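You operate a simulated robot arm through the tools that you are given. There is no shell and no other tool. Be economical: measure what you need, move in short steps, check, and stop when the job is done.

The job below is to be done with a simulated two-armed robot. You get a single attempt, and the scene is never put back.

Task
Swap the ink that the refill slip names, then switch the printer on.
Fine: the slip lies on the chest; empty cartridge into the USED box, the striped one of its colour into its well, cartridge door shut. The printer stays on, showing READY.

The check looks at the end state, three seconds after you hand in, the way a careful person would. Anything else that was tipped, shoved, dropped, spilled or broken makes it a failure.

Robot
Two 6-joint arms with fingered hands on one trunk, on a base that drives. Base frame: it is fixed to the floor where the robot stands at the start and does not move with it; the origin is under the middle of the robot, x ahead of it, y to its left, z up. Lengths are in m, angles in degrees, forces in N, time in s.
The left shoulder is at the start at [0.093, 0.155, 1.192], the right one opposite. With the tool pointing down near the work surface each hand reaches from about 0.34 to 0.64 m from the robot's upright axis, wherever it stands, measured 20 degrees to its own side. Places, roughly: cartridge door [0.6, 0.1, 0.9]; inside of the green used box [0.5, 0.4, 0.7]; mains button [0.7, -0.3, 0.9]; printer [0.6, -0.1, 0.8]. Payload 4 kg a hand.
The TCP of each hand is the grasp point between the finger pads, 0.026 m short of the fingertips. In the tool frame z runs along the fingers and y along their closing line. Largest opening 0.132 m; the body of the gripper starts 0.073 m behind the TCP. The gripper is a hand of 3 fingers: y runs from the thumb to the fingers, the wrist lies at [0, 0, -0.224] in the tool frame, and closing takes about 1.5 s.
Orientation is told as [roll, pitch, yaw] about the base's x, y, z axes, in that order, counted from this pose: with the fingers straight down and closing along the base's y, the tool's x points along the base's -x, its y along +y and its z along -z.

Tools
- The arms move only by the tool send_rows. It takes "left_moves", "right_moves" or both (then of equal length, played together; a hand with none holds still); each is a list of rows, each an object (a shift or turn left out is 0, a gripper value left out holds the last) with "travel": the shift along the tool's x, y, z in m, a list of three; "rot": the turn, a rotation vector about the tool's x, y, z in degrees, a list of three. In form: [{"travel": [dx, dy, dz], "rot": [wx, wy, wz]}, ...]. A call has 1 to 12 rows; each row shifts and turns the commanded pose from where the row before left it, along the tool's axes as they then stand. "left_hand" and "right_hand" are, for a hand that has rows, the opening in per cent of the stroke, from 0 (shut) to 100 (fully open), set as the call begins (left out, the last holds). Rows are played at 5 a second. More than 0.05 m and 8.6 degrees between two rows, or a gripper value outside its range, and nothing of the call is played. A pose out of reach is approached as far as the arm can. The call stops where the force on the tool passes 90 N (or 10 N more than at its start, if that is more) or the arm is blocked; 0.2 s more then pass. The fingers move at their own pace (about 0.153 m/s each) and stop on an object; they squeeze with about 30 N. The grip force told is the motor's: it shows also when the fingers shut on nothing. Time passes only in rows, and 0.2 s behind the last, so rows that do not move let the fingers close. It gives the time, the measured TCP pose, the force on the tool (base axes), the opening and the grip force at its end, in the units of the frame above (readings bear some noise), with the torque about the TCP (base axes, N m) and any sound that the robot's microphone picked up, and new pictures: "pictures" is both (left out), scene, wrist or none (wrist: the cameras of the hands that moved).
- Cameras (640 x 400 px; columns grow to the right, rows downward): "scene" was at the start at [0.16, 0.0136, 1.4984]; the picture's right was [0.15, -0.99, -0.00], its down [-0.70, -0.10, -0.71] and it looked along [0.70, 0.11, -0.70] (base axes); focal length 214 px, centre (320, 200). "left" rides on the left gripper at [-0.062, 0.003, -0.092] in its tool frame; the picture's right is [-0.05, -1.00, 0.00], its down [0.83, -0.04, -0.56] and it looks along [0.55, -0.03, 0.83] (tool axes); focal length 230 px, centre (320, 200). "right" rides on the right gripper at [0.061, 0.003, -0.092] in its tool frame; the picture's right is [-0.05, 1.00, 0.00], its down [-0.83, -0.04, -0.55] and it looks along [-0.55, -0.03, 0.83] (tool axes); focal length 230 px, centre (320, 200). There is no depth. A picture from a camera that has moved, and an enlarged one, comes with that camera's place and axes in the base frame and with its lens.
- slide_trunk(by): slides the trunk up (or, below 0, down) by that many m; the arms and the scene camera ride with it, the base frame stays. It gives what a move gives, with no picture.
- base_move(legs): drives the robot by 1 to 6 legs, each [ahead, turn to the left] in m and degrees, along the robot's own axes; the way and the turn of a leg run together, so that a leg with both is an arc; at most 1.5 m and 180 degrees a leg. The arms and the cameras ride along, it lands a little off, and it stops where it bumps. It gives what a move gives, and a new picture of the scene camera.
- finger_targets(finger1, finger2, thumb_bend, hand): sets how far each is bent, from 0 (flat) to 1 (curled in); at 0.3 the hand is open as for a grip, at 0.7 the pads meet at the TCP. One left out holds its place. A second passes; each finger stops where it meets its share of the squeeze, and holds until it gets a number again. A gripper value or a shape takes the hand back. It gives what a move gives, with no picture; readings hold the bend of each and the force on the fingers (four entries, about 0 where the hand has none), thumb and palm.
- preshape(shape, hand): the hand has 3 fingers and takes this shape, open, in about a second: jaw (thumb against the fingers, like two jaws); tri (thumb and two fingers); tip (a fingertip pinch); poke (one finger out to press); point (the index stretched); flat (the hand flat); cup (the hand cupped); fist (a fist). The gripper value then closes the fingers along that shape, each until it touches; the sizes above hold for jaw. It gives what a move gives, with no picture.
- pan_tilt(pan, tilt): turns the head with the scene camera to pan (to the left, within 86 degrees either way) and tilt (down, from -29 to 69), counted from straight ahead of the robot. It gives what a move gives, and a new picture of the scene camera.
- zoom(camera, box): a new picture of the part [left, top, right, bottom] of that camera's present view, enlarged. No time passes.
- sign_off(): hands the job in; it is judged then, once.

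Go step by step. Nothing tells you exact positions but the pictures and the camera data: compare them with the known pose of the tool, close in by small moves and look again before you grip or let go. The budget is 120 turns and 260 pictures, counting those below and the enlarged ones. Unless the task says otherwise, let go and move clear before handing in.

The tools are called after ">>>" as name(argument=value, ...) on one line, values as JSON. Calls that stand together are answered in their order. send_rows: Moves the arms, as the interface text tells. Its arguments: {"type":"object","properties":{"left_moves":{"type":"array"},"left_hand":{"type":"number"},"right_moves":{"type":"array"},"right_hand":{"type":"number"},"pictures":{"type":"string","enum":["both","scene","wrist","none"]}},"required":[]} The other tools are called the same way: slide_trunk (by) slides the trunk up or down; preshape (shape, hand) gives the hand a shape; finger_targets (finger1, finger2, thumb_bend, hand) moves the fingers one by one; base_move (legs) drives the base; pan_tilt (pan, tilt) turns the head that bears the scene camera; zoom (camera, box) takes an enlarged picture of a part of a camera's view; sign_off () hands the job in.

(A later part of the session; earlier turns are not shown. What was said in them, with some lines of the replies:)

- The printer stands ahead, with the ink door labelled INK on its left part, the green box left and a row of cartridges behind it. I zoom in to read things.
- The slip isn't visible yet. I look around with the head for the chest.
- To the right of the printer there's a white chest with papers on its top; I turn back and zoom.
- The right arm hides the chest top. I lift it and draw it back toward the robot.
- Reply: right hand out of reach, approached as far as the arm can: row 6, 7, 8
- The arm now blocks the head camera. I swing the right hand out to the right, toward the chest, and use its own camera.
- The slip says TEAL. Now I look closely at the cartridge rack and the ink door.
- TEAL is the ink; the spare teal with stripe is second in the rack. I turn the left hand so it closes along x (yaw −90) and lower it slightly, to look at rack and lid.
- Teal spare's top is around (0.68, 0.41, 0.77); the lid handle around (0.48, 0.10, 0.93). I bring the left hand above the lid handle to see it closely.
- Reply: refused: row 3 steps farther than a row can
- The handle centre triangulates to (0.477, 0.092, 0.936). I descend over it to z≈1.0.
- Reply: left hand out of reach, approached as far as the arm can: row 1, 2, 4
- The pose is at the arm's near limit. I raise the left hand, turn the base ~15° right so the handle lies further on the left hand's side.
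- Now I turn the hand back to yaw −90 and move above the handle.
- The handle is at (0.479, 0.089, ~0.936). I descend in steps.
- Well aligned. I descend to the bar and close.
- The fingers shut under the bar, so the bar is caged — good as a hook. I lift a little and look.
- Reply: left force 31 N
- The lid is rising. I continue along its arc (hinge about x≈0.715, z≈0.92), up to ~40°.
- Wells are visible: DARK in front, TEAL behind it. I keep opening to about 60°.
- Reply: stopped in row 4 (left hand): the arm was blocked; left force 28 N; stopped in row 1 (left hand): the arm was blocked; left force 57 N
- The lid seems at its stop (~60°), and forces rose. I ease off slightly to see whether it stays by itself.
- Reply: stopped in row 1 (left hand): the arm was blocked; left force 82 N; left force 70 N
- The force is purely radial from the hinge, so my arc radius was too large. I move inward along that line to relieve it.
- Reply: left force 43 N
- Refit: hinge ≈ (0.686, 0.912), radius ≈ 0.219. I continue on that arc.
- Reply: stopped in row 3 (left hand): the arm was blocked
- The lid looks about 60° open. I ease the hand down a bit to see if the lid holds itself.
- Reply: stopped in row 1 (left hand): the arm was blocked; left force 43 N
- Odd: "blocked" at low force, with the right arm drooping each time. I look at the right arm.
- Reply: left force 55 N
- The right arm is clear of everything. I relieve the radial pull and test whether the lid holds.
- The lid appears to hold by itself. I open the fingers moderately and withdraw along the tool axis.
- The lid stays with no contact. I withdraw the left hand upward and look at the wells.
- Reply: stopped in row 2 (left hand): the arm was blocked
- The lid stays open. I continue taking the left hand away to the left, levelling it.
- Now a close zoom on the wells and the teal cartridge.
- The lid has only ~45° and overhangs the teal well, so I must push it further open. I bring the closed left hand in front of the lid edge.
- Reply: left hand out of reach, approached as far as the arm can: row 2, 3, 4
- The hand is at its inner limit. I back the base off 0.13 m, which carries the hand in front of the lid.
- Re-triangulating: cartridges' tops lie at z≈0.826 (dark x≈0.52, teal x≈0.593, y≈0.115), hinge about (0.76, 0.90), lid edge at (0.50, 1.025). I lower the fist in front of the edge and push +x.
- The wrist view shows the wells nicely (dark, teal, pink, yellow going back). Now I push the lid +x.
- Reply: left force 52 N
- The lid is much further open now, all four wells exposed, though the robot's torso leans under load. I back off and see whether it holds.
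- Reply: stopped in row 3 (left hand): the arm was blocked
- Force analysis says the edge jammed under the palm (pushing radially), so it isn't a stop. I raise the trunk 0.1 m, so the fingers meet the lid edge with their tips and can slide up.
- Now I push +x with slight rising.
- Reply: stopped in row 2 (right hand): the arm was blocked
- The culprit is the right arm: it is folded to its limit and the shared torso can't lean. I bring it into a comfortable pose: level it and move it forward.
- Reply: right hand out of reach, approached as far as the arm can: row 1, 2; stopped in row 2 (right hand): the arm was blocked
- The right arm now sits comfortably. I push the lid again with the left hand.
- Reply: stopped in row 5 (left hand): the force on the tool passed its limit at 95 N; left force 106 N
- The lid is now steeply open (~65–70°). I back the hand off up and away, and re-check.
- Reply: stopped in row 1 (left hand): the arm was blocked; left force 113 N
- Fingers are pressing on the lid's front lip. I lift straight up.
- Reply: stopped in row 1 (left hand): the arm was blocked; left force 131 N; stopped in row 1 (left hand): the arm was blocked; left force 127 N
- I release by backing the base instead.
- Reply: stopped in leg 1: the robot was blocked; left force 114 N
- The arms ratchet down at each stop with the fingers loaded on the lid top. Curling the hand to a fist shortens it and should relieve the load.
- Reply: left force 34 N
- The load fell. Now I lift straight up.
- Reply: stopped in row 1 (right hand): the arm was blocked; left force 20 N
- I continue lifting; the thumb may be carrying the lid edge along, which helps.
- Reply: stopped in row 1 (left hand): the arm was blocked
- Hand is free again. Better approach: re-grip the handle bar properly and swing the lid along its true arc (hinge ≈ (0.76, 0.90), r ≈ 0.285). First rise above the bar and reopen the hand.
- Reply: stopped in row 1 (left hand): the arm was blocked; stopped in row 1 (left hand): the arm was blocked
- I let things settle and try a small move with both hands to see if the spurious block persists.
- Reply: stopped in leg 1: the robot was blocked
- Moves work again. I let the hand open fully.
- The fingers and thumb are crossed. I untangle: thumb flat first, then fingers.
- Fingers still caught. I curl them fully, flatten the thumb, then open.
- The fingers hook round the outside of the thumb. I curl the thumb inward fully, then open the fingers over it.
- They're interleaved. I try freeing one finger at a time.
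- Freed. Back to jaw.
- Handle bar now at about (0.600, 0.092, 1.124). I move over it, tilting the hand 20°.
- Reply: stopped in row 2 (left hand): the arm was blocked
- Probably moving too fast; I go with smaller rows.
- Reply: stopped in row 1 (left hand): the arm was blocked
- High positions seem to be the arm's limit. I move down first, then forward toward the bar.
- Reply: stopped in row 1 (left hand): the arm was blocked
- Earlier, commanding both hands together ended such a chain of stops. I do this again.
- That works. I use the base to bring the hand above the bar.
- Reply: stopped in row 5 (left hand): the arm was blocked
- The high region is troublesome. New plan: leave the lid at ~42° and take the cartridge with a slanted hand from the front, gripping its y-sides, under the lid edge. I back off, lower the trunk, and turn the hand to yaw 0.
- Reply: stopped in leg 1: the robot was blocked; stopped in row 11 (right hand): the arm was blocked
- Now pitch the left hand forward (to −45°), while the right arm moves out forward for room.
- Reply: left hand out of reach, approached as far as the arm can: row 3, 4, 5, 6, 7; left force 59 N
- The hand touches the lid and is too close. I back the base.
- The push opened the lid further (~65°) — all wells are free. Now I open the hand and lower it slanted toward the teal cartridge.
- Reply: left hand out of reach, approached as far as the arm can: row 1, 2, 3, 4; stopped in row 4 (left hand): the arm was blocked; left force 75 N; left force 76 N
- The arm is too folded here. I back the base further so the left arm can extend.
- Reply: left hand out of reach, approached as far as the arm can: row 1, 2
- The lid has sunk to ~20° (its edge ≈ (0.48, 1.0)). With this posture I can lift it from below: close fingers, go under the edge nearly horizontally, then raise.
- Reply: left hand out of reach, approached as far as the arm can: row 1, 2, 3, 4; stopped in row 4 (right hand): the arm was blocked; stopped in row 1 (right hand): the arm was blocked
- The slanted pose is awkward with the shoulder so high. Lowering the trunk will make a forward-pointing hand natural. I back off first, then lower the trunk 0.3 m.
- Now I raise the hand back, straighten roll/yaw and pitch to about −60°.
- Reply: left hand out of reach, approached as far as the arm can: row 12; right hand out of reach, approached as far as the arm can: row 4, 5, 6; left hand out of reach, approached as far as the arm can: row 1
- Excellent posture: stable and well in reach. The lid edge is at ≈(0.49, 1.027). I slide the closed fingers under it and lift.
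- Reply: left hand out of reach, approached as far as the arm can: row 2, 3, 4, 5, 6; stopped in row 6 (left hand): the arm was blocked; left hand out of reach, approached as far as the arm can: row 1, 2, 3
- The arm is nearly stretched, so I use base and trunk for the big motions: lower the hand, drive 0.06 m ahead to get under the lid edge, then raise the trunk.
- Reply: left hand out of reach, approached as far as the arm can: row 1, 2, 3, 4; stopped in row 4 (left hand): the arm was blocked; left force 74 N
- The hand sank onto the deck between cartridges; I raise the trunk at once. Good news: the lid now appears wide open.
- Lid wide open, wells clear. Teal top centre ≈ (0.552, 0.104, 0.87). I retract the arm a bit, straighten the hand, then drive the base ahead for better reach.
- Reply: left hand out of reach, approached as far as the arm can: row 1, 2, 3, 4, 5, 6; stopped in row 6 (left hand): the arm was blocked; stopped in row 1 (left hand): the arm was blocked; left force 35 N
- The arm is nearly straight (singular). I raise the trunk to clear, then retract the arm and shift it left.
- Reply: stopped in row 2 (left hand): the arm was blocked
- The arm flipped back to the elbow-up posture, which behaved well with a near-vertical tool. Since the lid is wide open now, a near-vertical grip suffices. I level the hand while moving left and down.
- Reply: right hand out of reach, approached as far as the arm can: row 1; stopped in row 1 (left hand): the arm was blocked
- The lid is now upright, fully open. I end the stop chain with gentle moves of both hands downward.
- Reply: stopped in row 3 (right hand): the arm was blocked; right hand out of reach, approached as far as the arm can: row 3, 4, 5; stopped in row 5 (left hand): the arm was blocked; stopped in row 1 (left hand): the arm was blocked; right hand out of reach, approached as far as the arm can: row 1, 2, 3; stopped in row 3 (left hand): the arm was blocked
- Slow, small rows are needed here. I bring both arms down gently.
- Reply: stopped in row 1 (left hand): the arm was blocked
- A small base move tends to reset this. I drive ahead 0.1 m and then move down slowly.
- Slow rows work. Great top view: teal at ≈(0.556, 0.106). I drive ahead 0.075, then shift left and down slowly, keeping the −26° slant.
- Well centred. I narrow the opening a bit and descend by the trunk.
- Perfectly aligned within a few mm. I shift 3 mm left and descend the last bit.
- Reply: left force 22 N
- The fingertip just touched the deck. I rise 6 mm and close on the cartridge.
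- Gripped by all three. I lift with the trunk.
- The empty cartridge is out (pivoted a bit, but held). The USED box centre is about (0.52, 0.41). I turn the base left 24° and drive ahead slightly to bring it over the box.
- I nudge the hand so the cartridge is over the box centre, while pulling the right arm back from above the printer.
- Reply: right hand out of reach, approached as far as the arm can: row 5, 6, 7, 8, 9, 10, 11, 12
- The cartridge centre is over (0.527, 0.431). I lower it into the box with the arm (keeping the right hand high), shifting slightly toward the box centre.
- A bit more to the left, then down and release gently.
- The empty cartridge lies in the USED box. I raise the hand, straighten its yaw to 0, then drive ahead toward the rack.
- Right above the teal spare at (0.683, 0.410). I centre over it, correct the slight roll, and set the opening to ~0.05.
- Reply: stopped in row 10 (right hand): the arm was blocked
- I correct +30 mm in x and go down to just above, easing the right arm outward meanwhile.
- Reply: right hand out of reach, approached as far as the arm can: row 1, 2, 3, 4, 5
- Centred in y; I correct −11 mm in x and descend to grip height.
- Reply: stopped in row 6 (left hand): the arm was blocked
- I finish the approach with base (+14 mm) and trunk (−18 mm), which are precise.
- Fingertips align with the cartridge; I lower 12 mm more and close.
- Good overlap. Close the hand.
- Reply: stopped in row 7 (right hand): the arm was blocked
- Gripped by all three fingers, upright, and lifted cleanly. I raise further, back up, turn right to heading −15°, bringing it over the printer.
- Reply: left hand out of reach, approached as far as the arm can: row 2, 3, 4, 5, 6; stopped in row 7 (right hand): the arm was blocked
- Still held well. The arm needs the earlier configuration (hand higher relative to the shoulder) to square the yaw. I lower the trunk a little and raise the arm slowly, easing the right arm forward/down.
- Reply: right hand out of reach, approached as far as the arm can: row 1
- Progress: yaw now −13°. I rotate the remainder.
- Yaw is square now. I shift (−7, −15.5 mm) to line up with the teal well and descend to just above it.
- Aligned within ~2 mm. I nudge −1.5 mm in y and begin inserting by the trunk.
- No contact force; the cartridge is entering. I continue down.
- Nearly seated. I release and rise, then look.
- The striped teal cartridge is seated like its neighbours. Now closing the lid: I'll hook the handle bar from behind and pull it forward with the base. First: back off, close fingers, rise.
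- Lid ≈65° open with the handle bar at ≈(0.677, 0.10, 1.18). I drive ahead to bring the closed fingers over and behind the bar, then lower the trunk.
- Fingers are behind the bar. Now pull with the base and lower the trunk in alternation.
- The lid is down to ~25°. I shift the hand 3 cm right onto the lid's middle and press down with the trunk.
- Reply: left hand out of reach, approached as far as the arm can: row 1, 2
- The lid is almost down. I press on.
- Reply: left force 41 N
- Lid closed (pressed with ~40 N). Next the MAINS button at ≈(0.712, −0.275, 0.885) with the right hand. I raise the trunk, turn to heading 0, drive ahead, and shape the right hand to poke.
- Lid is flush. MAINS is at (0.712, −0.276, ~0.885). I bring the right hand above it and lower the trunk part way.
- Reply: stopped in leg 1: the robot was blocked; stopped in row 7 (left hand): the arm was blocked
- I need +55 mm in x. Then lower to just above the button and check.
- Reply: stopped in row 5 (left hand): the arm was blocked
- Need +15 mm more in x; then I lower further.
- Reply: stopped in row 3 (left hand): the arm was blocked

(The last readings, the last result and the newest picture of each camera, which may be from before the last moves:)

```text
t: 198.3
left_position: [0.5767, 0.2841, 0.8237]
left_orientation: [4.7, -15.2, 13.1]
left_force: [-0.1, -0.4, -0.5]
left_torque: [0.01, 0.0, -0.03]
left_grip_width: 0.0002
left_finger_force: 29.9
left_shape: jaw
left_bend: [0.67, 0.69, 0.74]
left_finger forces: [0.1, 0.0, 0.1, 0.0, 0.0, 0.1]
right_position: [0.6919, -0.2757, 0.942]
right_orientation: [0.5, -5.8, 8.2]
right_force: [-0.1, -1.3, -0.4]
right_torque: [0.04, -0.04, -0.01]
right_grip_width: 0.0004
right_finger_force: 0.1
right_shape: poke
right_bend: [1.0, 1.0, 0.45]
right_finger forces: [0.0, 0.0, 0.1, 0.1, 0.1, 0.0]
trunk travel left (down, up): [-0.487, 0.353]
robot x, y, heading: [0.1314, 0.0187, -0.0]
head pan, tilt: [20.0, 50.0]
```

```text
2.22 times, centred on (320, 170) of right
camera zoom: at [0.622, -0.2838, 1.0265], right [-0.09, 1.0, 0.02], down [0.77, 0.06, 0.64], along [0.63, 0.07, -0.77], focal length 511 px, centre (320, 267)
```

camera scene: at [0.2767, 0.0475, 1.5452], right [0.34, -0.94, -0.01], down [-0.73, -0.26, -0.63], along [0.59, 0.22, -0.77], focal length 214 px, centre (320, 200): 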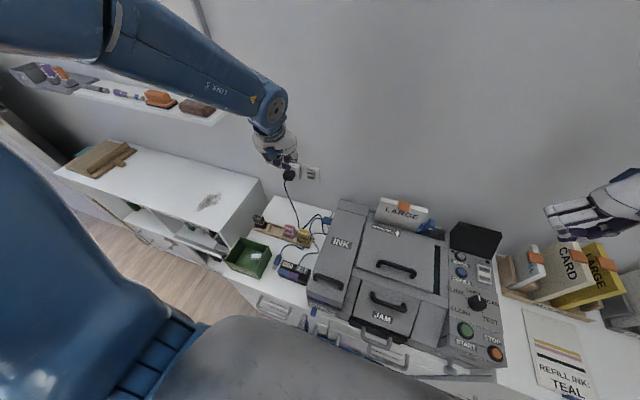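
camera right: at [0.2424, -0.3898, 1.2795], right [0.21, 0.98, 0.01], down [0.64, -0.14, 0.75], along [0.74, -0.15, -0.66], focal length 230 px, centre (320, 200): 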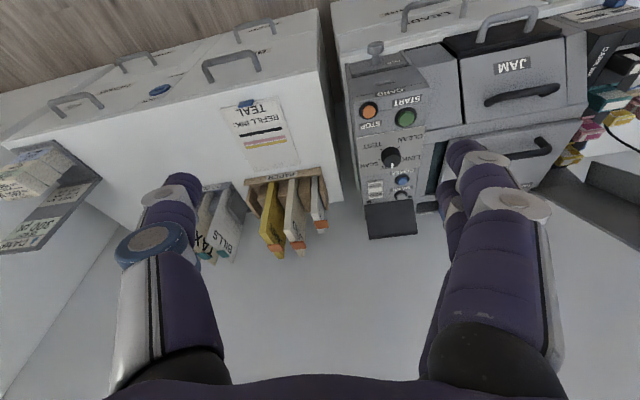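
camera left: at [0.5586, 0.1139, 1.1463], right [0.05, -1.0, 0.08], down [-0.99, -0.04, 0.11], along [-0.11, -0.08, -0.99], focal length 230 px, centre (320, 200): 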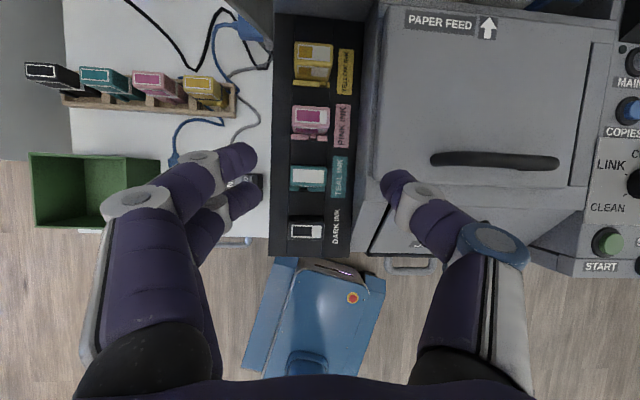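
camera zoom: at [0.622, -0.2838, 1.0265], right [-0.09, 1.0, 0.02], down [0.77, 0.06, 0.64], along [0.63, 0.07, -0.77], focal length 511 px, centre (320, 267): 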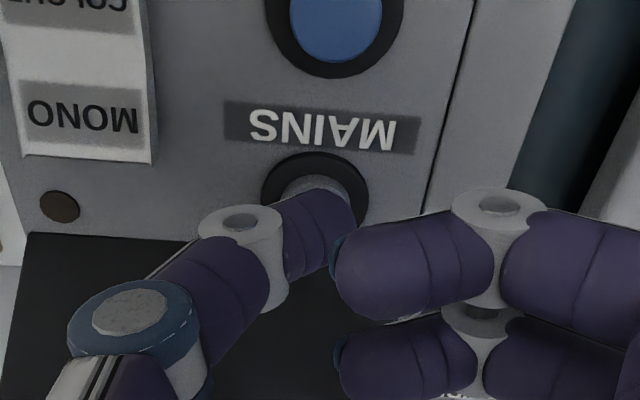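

Base moves are reliable: +13 mm ahead, then press down with the trunk.

>>> base_move(legs=[[0.013, 0]])

>>> slide_trunk(by=-0.022)

>>> slide_trunk(by=-0.012)

>>> zoom(camera="scene", box=[400, 120, 560, 280])

>>> zoom(camera="right", box=[200, 80, 440, 260])

```text
t: 199.1
left_position: [0.5277, 0.2824, 0.7986]
left_orientation: [6.1, -10.3, 12.8]
left_force: [-1.0, -0.1, -0.3]
left_torque: [0.01, -0.06, -0.03]
left_grip_width: 0.0
left_finger_force: 30.2
left_shape: jaw
left_bend: [0.67, 0.69, 0.74]
left_finger forces: [0.0, 0.1, 0.1, 0.0, 0.0, 0.0]
right_position: [0.6555, -0.2737, 0.9645]
right_orientation: [0.3, -8.2, 8.4]
right_force: [-0.4, -0.1, 0.7]
right_torque: [0.03, -0.04, 0.01]
right_grip_width: 0.0001
right_finger_force: 0.0
right_shape: poke
right_bend: [1.0, 1.0, 0.45]
right_finger forces: [0.0, 0.1, 0.1, 0.0, 0.1, 0.0]
trunk travel left (down, up): [-0.487, 0.353]
robot x, y, heading: [0.1322, 0.0162, 0.1]
head pan, tilt: [20.0, 50.0]
stopped in leg 1: the robot was blocked; the commanded pose is now the measured one
camera scene: at [0.2724, 0.0477, 1.2502], right [0.34, -0.94, -0.01], down [-0.73, -0.26, -0.63], along [0.59, 0.22, -0.78], focal length 214 px, centre (320, 200)
```

scene: 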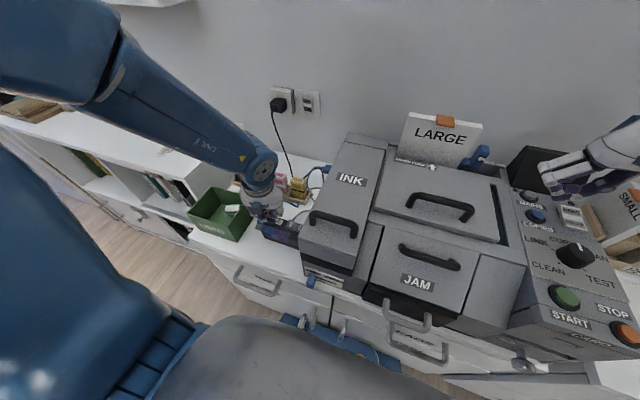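

```text
t: 199.8
left_position: [0.5307, 0.2824, 0.7768]
left_orientation: [6.0, -10.2, 12.6]
left_force: [-0.3, 0.9, 0.1]
left_torque: [-0.02, -0.01, -0.01]
left_grip_width: 0.0
left_finger_force: 30.4
left_shape: jaw
left_bend: [0.67, 0.69, 0.74]
left_finger forces: [0.0, 0.0, 0.1, 0.0, 0.0, 0.0]
right_position: [0.6601, -0.2751, 0.9393]
right_orientation: [0.4, -7.9, 8.4]
right_force: [1.0, -0.3, -0.8]
right_torque: [-0.01, 0.03, -0.01]
right_grip_width: 0.0001
right_finger_force: 0.1
right_shape: poke
right_bend: [1.0, 1.0, 0.45]
right_finger forces: [0.0, 0.0, 0.1, 0.1, 0.0, 0.1]
trunk travel left (down, up): [-0.465, 0.375]
robot x, y, heading: [0.1298, 0.0204, -0.4]
head pan, tilt: [20.0, 50.0]
```

```text
t: 200.4
left_position: [0.5315, 0.2817, 0.7705]
left_orientation: [6.0, -11.0, 12.7]
left_force: [2.4, 10.9, 67.2]
left_torque: [-0.19, 0.01, -0.08]
left_grip_width: 0.0001
left_finger_force: 29.9
left_shape: jaw
left_bend: [0.72, 0.74, 0.77]
left_finger forces: [24.8, 34.2, 0.1, 0.0, 46.3, 0.1]
right_position: [0.6556, -0.2773, 0.9326]
right_orientation: [0.5, -8.2, 8.4]
right_force: [-0.3, -0.5, 0.4]
right_torque: [0.01, -0.01, -0.01]
right_grip_width: 0.0
right_finger_force: 0.0
right_shape: poke
right_bend: [1.0, 1.0, 0.45]
right_finger forces: [0.0, 0.0, 0.0, 0.0, 0.0, 0.0]
trunk travel left (down, up): [-0.453, 0.387]
robot x, y, heading: [0.1268, 0.0246, -0.0]
head pan, tilt: [20.0, 50.0]
```

```text
2.50 times, centred on (480, 200) of scene
camera zoom: at [0.2693, 0.0452, 1.2176], right [0.34, -0.94, -0.01], down [-0.73, -0.26, -0.63], along [0.59, 0.22, -0.77], focal length 536 px, centre (-80, 200)
```

zoom: 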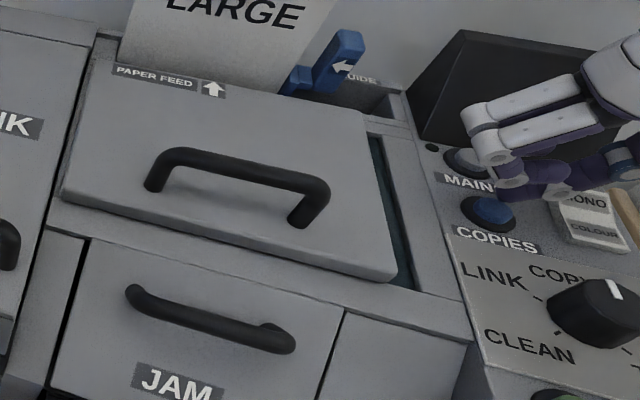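

```text
2.22 times, centred on (320, 170) of right
camera zoom: at [0.5823, -0.2853, 1.0119], right [-0.1, 1.0, 0.01], down [0.74, 0.06, 0.67], along [0.66, 0.07, -0.75], focal length 511 px, centre (320, 267)
```

zoom: 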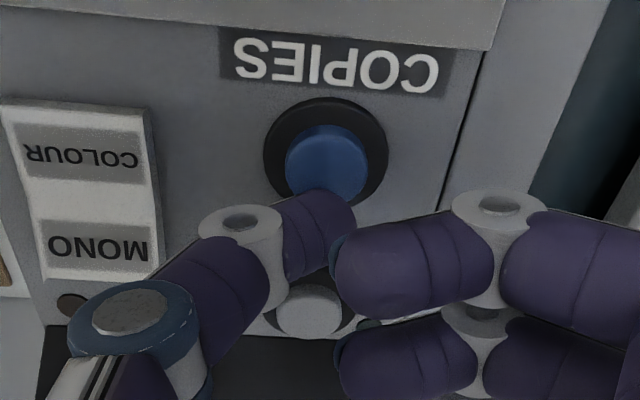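

The left hand touched the hub; I lift right away, raise the left arm relative to the right, and bring the right hand forward.

>>> slide_trunk(by=0.07)

>>> send_rows(left_moves=[{"travel": [-0.002, 0, -0.008]}, {"travel": [-0.004, 0, -0.013]}, {"travel": [-0.004, 0, -0.014]}, {"travel": [-0.004, 0, -0.014]}, {"travel": [-0.004, 0, -0.014]}, {"travel": [-0.004, 0, -0.014]}, {"travel": [-0.004, 0, -0.014]}, {"travel": [-0.004, 0, -0.014]}, {"travel": [-0.004, 0, -0.014]}], right_moves=[{"travel": [-0.003, 0, 0]}, {"travel": [-0.006, -0.001, 0.001]}, {"travel": [-0.007, -0.001, 0.001]}, {"travel": [-0.007, -0.001, 0.001]}, {"travel": [-0.007, -0.001, 0.001]}, {"travel": [-0.007, -0.001, 0.001]}, {"travel": [-0.007, -0.001, 0.001]}, {"travel": [-0.004, 0, 0]}, {}], pictures="none")

>>> zoom(camera="right", box=[200, 80, 440, 260])

>>> zoom(camera="scene", box=[180, 120, 380, 300])

```text
t: 201.4
left_position: [0.5306, 0.2822, 0.8326]
left_orientation: [6.1, -10.0, 12.7]
left_force: [-0.3, -0.3, -0.3]
left_torque: [0.01, -0.01, 0.03]
left_grip_width: 0.0
left_finger_force: 30.0
left_shape: jaw
left_bend: [0.68, 0.7, 0.75]
left_finger forces: [0.0, 0.1, 0.1, 0.0, 0.1, 0.0]
right_position: [0.6586, -0.275, 0.9983]
right_orientation: [0.4, -7.9, 8.3]
right_force: [1.3, -0.5, -0.6]
right_torque: [0.01, -0.01, -0.02]
right_grip_width: 0.0
right_finger_force: 0.1
right_shape: poke
right_bend: [1.0, 1.0, 0.45]
right_finger forces: [0.0, 0.1, 0.0, 0.0, 0.0, 0.0]
trunk travel left (down, up): [-0.523, 0.317]
robot x, y, heading: [0.1304, 0.023, 0.0]
head pan, tilt: [20.0, 50.0]
```

```text
t: 203.4
left_position: [0.5308, 0.2821, 0.8331]
left_orientation: [6.1, -10.2, 12.7]
left_force: [0.1, 0.7, 0.1]
left_torque: [0.02, -0.01, 0.01]
left_grip_width: 0.0002
left_finger_force: 29.7
left_shape: jaw
left_bend: [0.68, 0.7, 0.75]
left_finger forces: [0.1, 0.0, 0.0, 0.0, 0.0, 0.1]
left hand out of reach, approached as far as the arm can: row 1, 2, 3, 4, 5, 6, 7, 8, 9
right_position: [0.7089, -0.2752, 0.999]
right_orientation: [0.4, -7.8, 8.4]
right_force: [-1.1, -0.2, 0.2]
right_torque: [0.01, -0.01, -0.01]
right_grip_width: 0.0002
right_finger_force: 0.0
right_shape: poke
right_bend: [1.0, 1.0, 0.45]
right_finger forces: [0.1, 0.0, 0.0, 0.1, 0.1, 0.0]
trunk travel left (down, up): [-0.523, 0.317]
robot x, y, heading: [0.1275, 0.0198, -0.2]
head pan, tilt: [20.0, 50.0]
```

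```text
2.22 times, centred on (320, 170) of right
camera zoom: at [0.6358, -0.2827, 1.0797], right [-0.1, 1.0, 0.01], down [0.75, 0.06, 0.66], along [0.66, 0.07, -0.75], focal length 511 px, centre (320, 267)
```

zoom: 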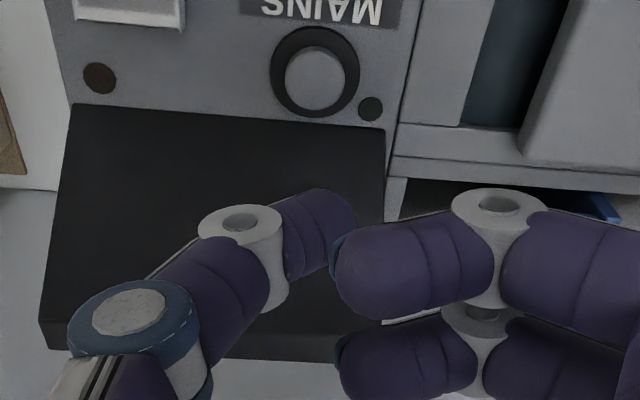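

```text
2.22 times, centred on (280, 210) of scene
camera zoom: at [0.2767, 0.0477, 1.2857], right [0.34, -0.94, -0.01], down [-0.73, -0.26, -0.63], along [0.59, 0.22, -0.78], focal length 477 px, centre (409, 178)
```

zoom: 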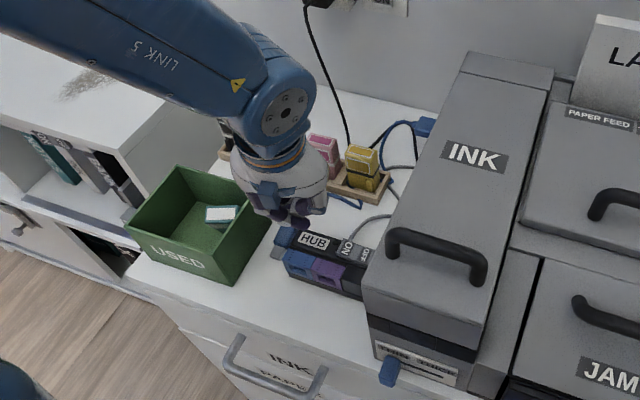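

Right fingertip is over MAINS. I lower the right arm alone to press it.

>>> send_rows(right_moves=[{"travel": [0.001, 0, 0.006]}, {"travel": [0.0015, 0, 0.011]}, {"travel": [0.0015, 0, 0.011]}, {"travel": [0.0015, 0, 0.011]}, {"travel": [0.0015, 0, 0.011]}, {"travel": [0.0015, 0, 0.011]}, {"travel": [0.0015, 0, 0.011]}, {"travel": [0.0015, 0, 0.011]}, {"travel": [0.001, 0, 0.008]}, {"travel": [0.001, 0, 0.006]}], left_moves=[{}, {}, {}, {}, {}, {}, {}, {}, {}, {}], pictures="wrist")

>>> zoom(camera="scene", box=[400, 100, 600, 280])

```text
t: 205.6
left_position: [0.5261, 0.2834, 0.8361]
left_orientation: [5.8, -10.5, 12.7]
left_force: [-0.2, -0.4, -0.6]
left_torque: [0.01, 0.01, 0.05]
left_grip_width: 0.0003
left_finger_force: 30.2
left_shape: jaw
left_bend: [0.68, 0.7, 0.75]
left_finger forces: [0.0, 0.0, 0.0, 0.1, 0.0, 0.0]
right_position: [0.705, -0.2718, 0.9078]
right_orientation: [0.0, -8.8, 8.3]
right_force: [2.3, -8.2, 50.2]
right_torque: [0.39, 0.17, 0.04]
right_grip_width: 0.0
right_finger_force: 0.1
right_shape: poke
right_bend: [1.0, 1.0, 0.99]
right_finger forces: [0.0, 0.0, 0.1, 0.1, 50.6, 0.0]
trunk travel left (down, up): [-0.523, 0.317]
robot x, y, heading: [0.1291, 0.0188, 0.1]
head pan, tilt: [20.0, 50.0]
heard: click
camera right: at [0.6304, -0.2798, 0.9884], right [-0.09, 1.0, 0.01], down [0.73, 0.06, 0.68], along [0.67, 0.07, -0.74], focal length 230 px, centre (320, 200)
camera left: at [0.5705, 0.2881, 0.9378], right [0.29, -0.95, -0.09], down [-0.87, -0.3, 0.39], along [-0.4, -0.03, -0.92], focal length 230 px, centre (320, 200)
```

right: 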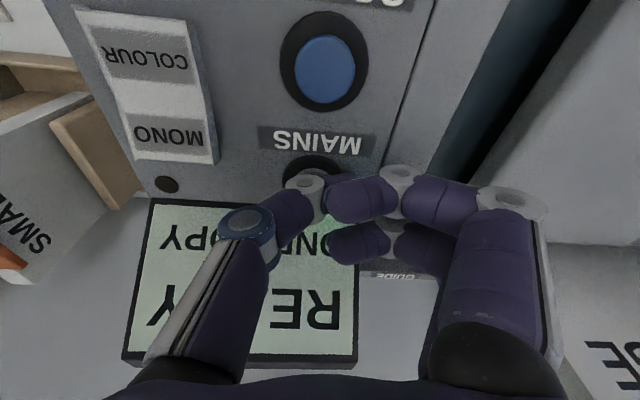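
left: 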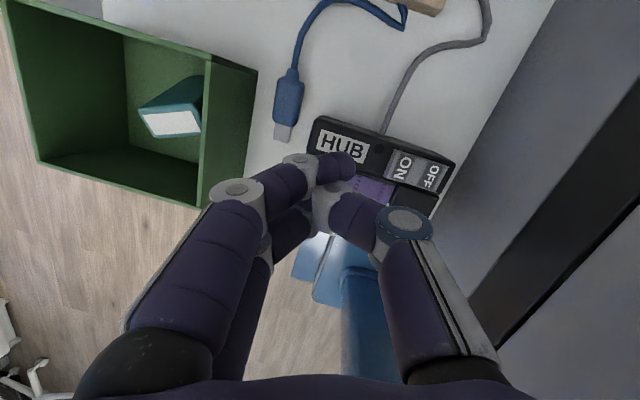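

```text
2.22 times, centred on (500, 190) of scene
camera zoom: at [0.2688, 0.0497, 1.2872], right [0.34, -0.94, 0.0], down [-0.73, -0.26, -0.63], along [0.59, 0.22, -0.77], focal length 477 px, centre (-80, 222)
5 turns are left
```

zoom: 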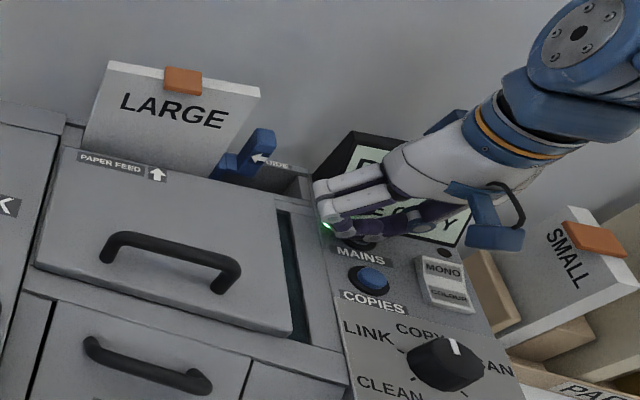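

A click, and the screen shows READY. I lift both hands straight up with the trunk and verify.

>>> slide_trunk(by=0.2)

>>> zoom(camera="right", box=[0, 0, 640, 400])

>>> zoom(camera="scene", box=[200, 100, 520, 320])

```text
t: 207.8
left_position: [0.5296, 0.2826, 1.0307]
left_orientation: [6.1, -9.5, 12.7]
left_force: [0.4, -0.3, 0.3]
left_torque: [0.04, 0.0, 0.03]
left_grip_width: 0.0002
left_finger_force: 30.4
left_shape: jaw
left_bend: [0.68, 0.7, 0.75]
left_finger forces: [0.0, 0.0, 0.0, 0.1, 0.0, 0.0]
right_position: [0.7073, -0.2726, 1.0994]
right_orientation: [0.4, -7.8, 8.4]
right_force: [0.0, 0.7, 0.6]
right_torque: [-0.02, -0.01, -0.03]
right_grip_width: 0.0003
right_finger_force: 0.0
right_shape: poke
right_bend: [1.0, 1.0, 0.45]
right_finger forces: [0.0, 0.0, 0.0, 0.0, 0.1, 0.0]
trunk travel left (down, up): [-0.723, 0.117]
robot x, y, heading: [0.1308, 0.0229, 0.4]
head pan, tilt: [20.0, 50.0]
```

```text
1.00 times, centred on (320, 200) of right (not enlarged: the box is as wide or as high as the picture)
camera zoom: at [0.6346, -0.2809, 1.1811], right [-0.1, 1.0, 0.01], down [0.75, 0.06, 0.66], along [0.66, 0.07, -0.75], focal length 230 px, centre (320, 200)
```

zoom: 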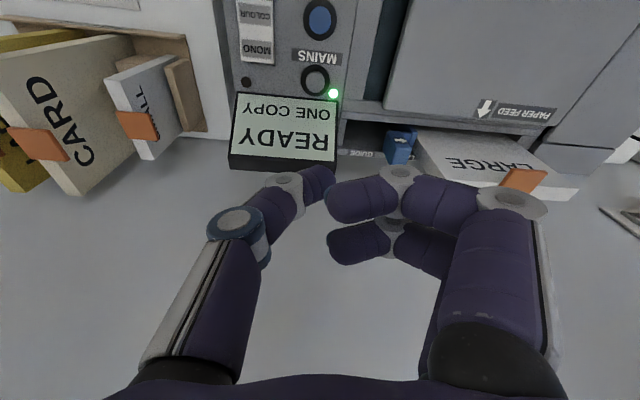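

```text
1.82 times, centred on (360, 210) of scene
camera zoom: at [0.2806, 0.0476, 1.4856], right [0.34, -0.94, -0.01], down [-0.73, -0.26, -0.63], along [0.59, 0.22, -0.78], focal length 390 px, centre (247, 182)
4 turns are left
```

zoom: 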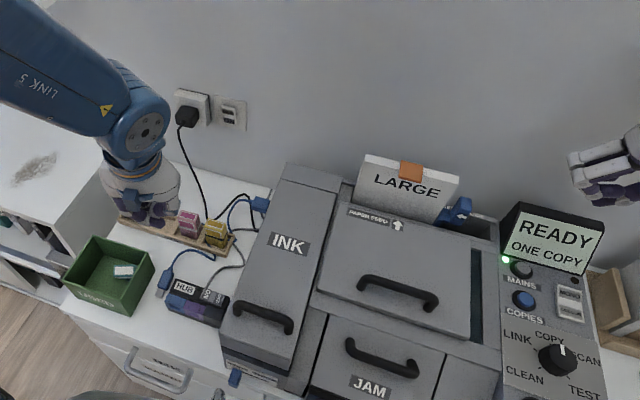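

The printer is on and shows READY, the lid is shut, the empty teal lies in the USED box, and both hands are clear. I hand in.

>>> sign_off()

```text
The job is handed in.
```

The ink named on the slip, teal, is swapped: the empty teal cartridge is in the USED box, the striped teal one is in its well, and the cartridge door is shut. The printer is on and showing READY.

Late in the job the left hand pressed on the USB hub beside the printer at about 67 N. The hub looked in place in the last pictures. I did not check whether its ON/OFF switch moved.
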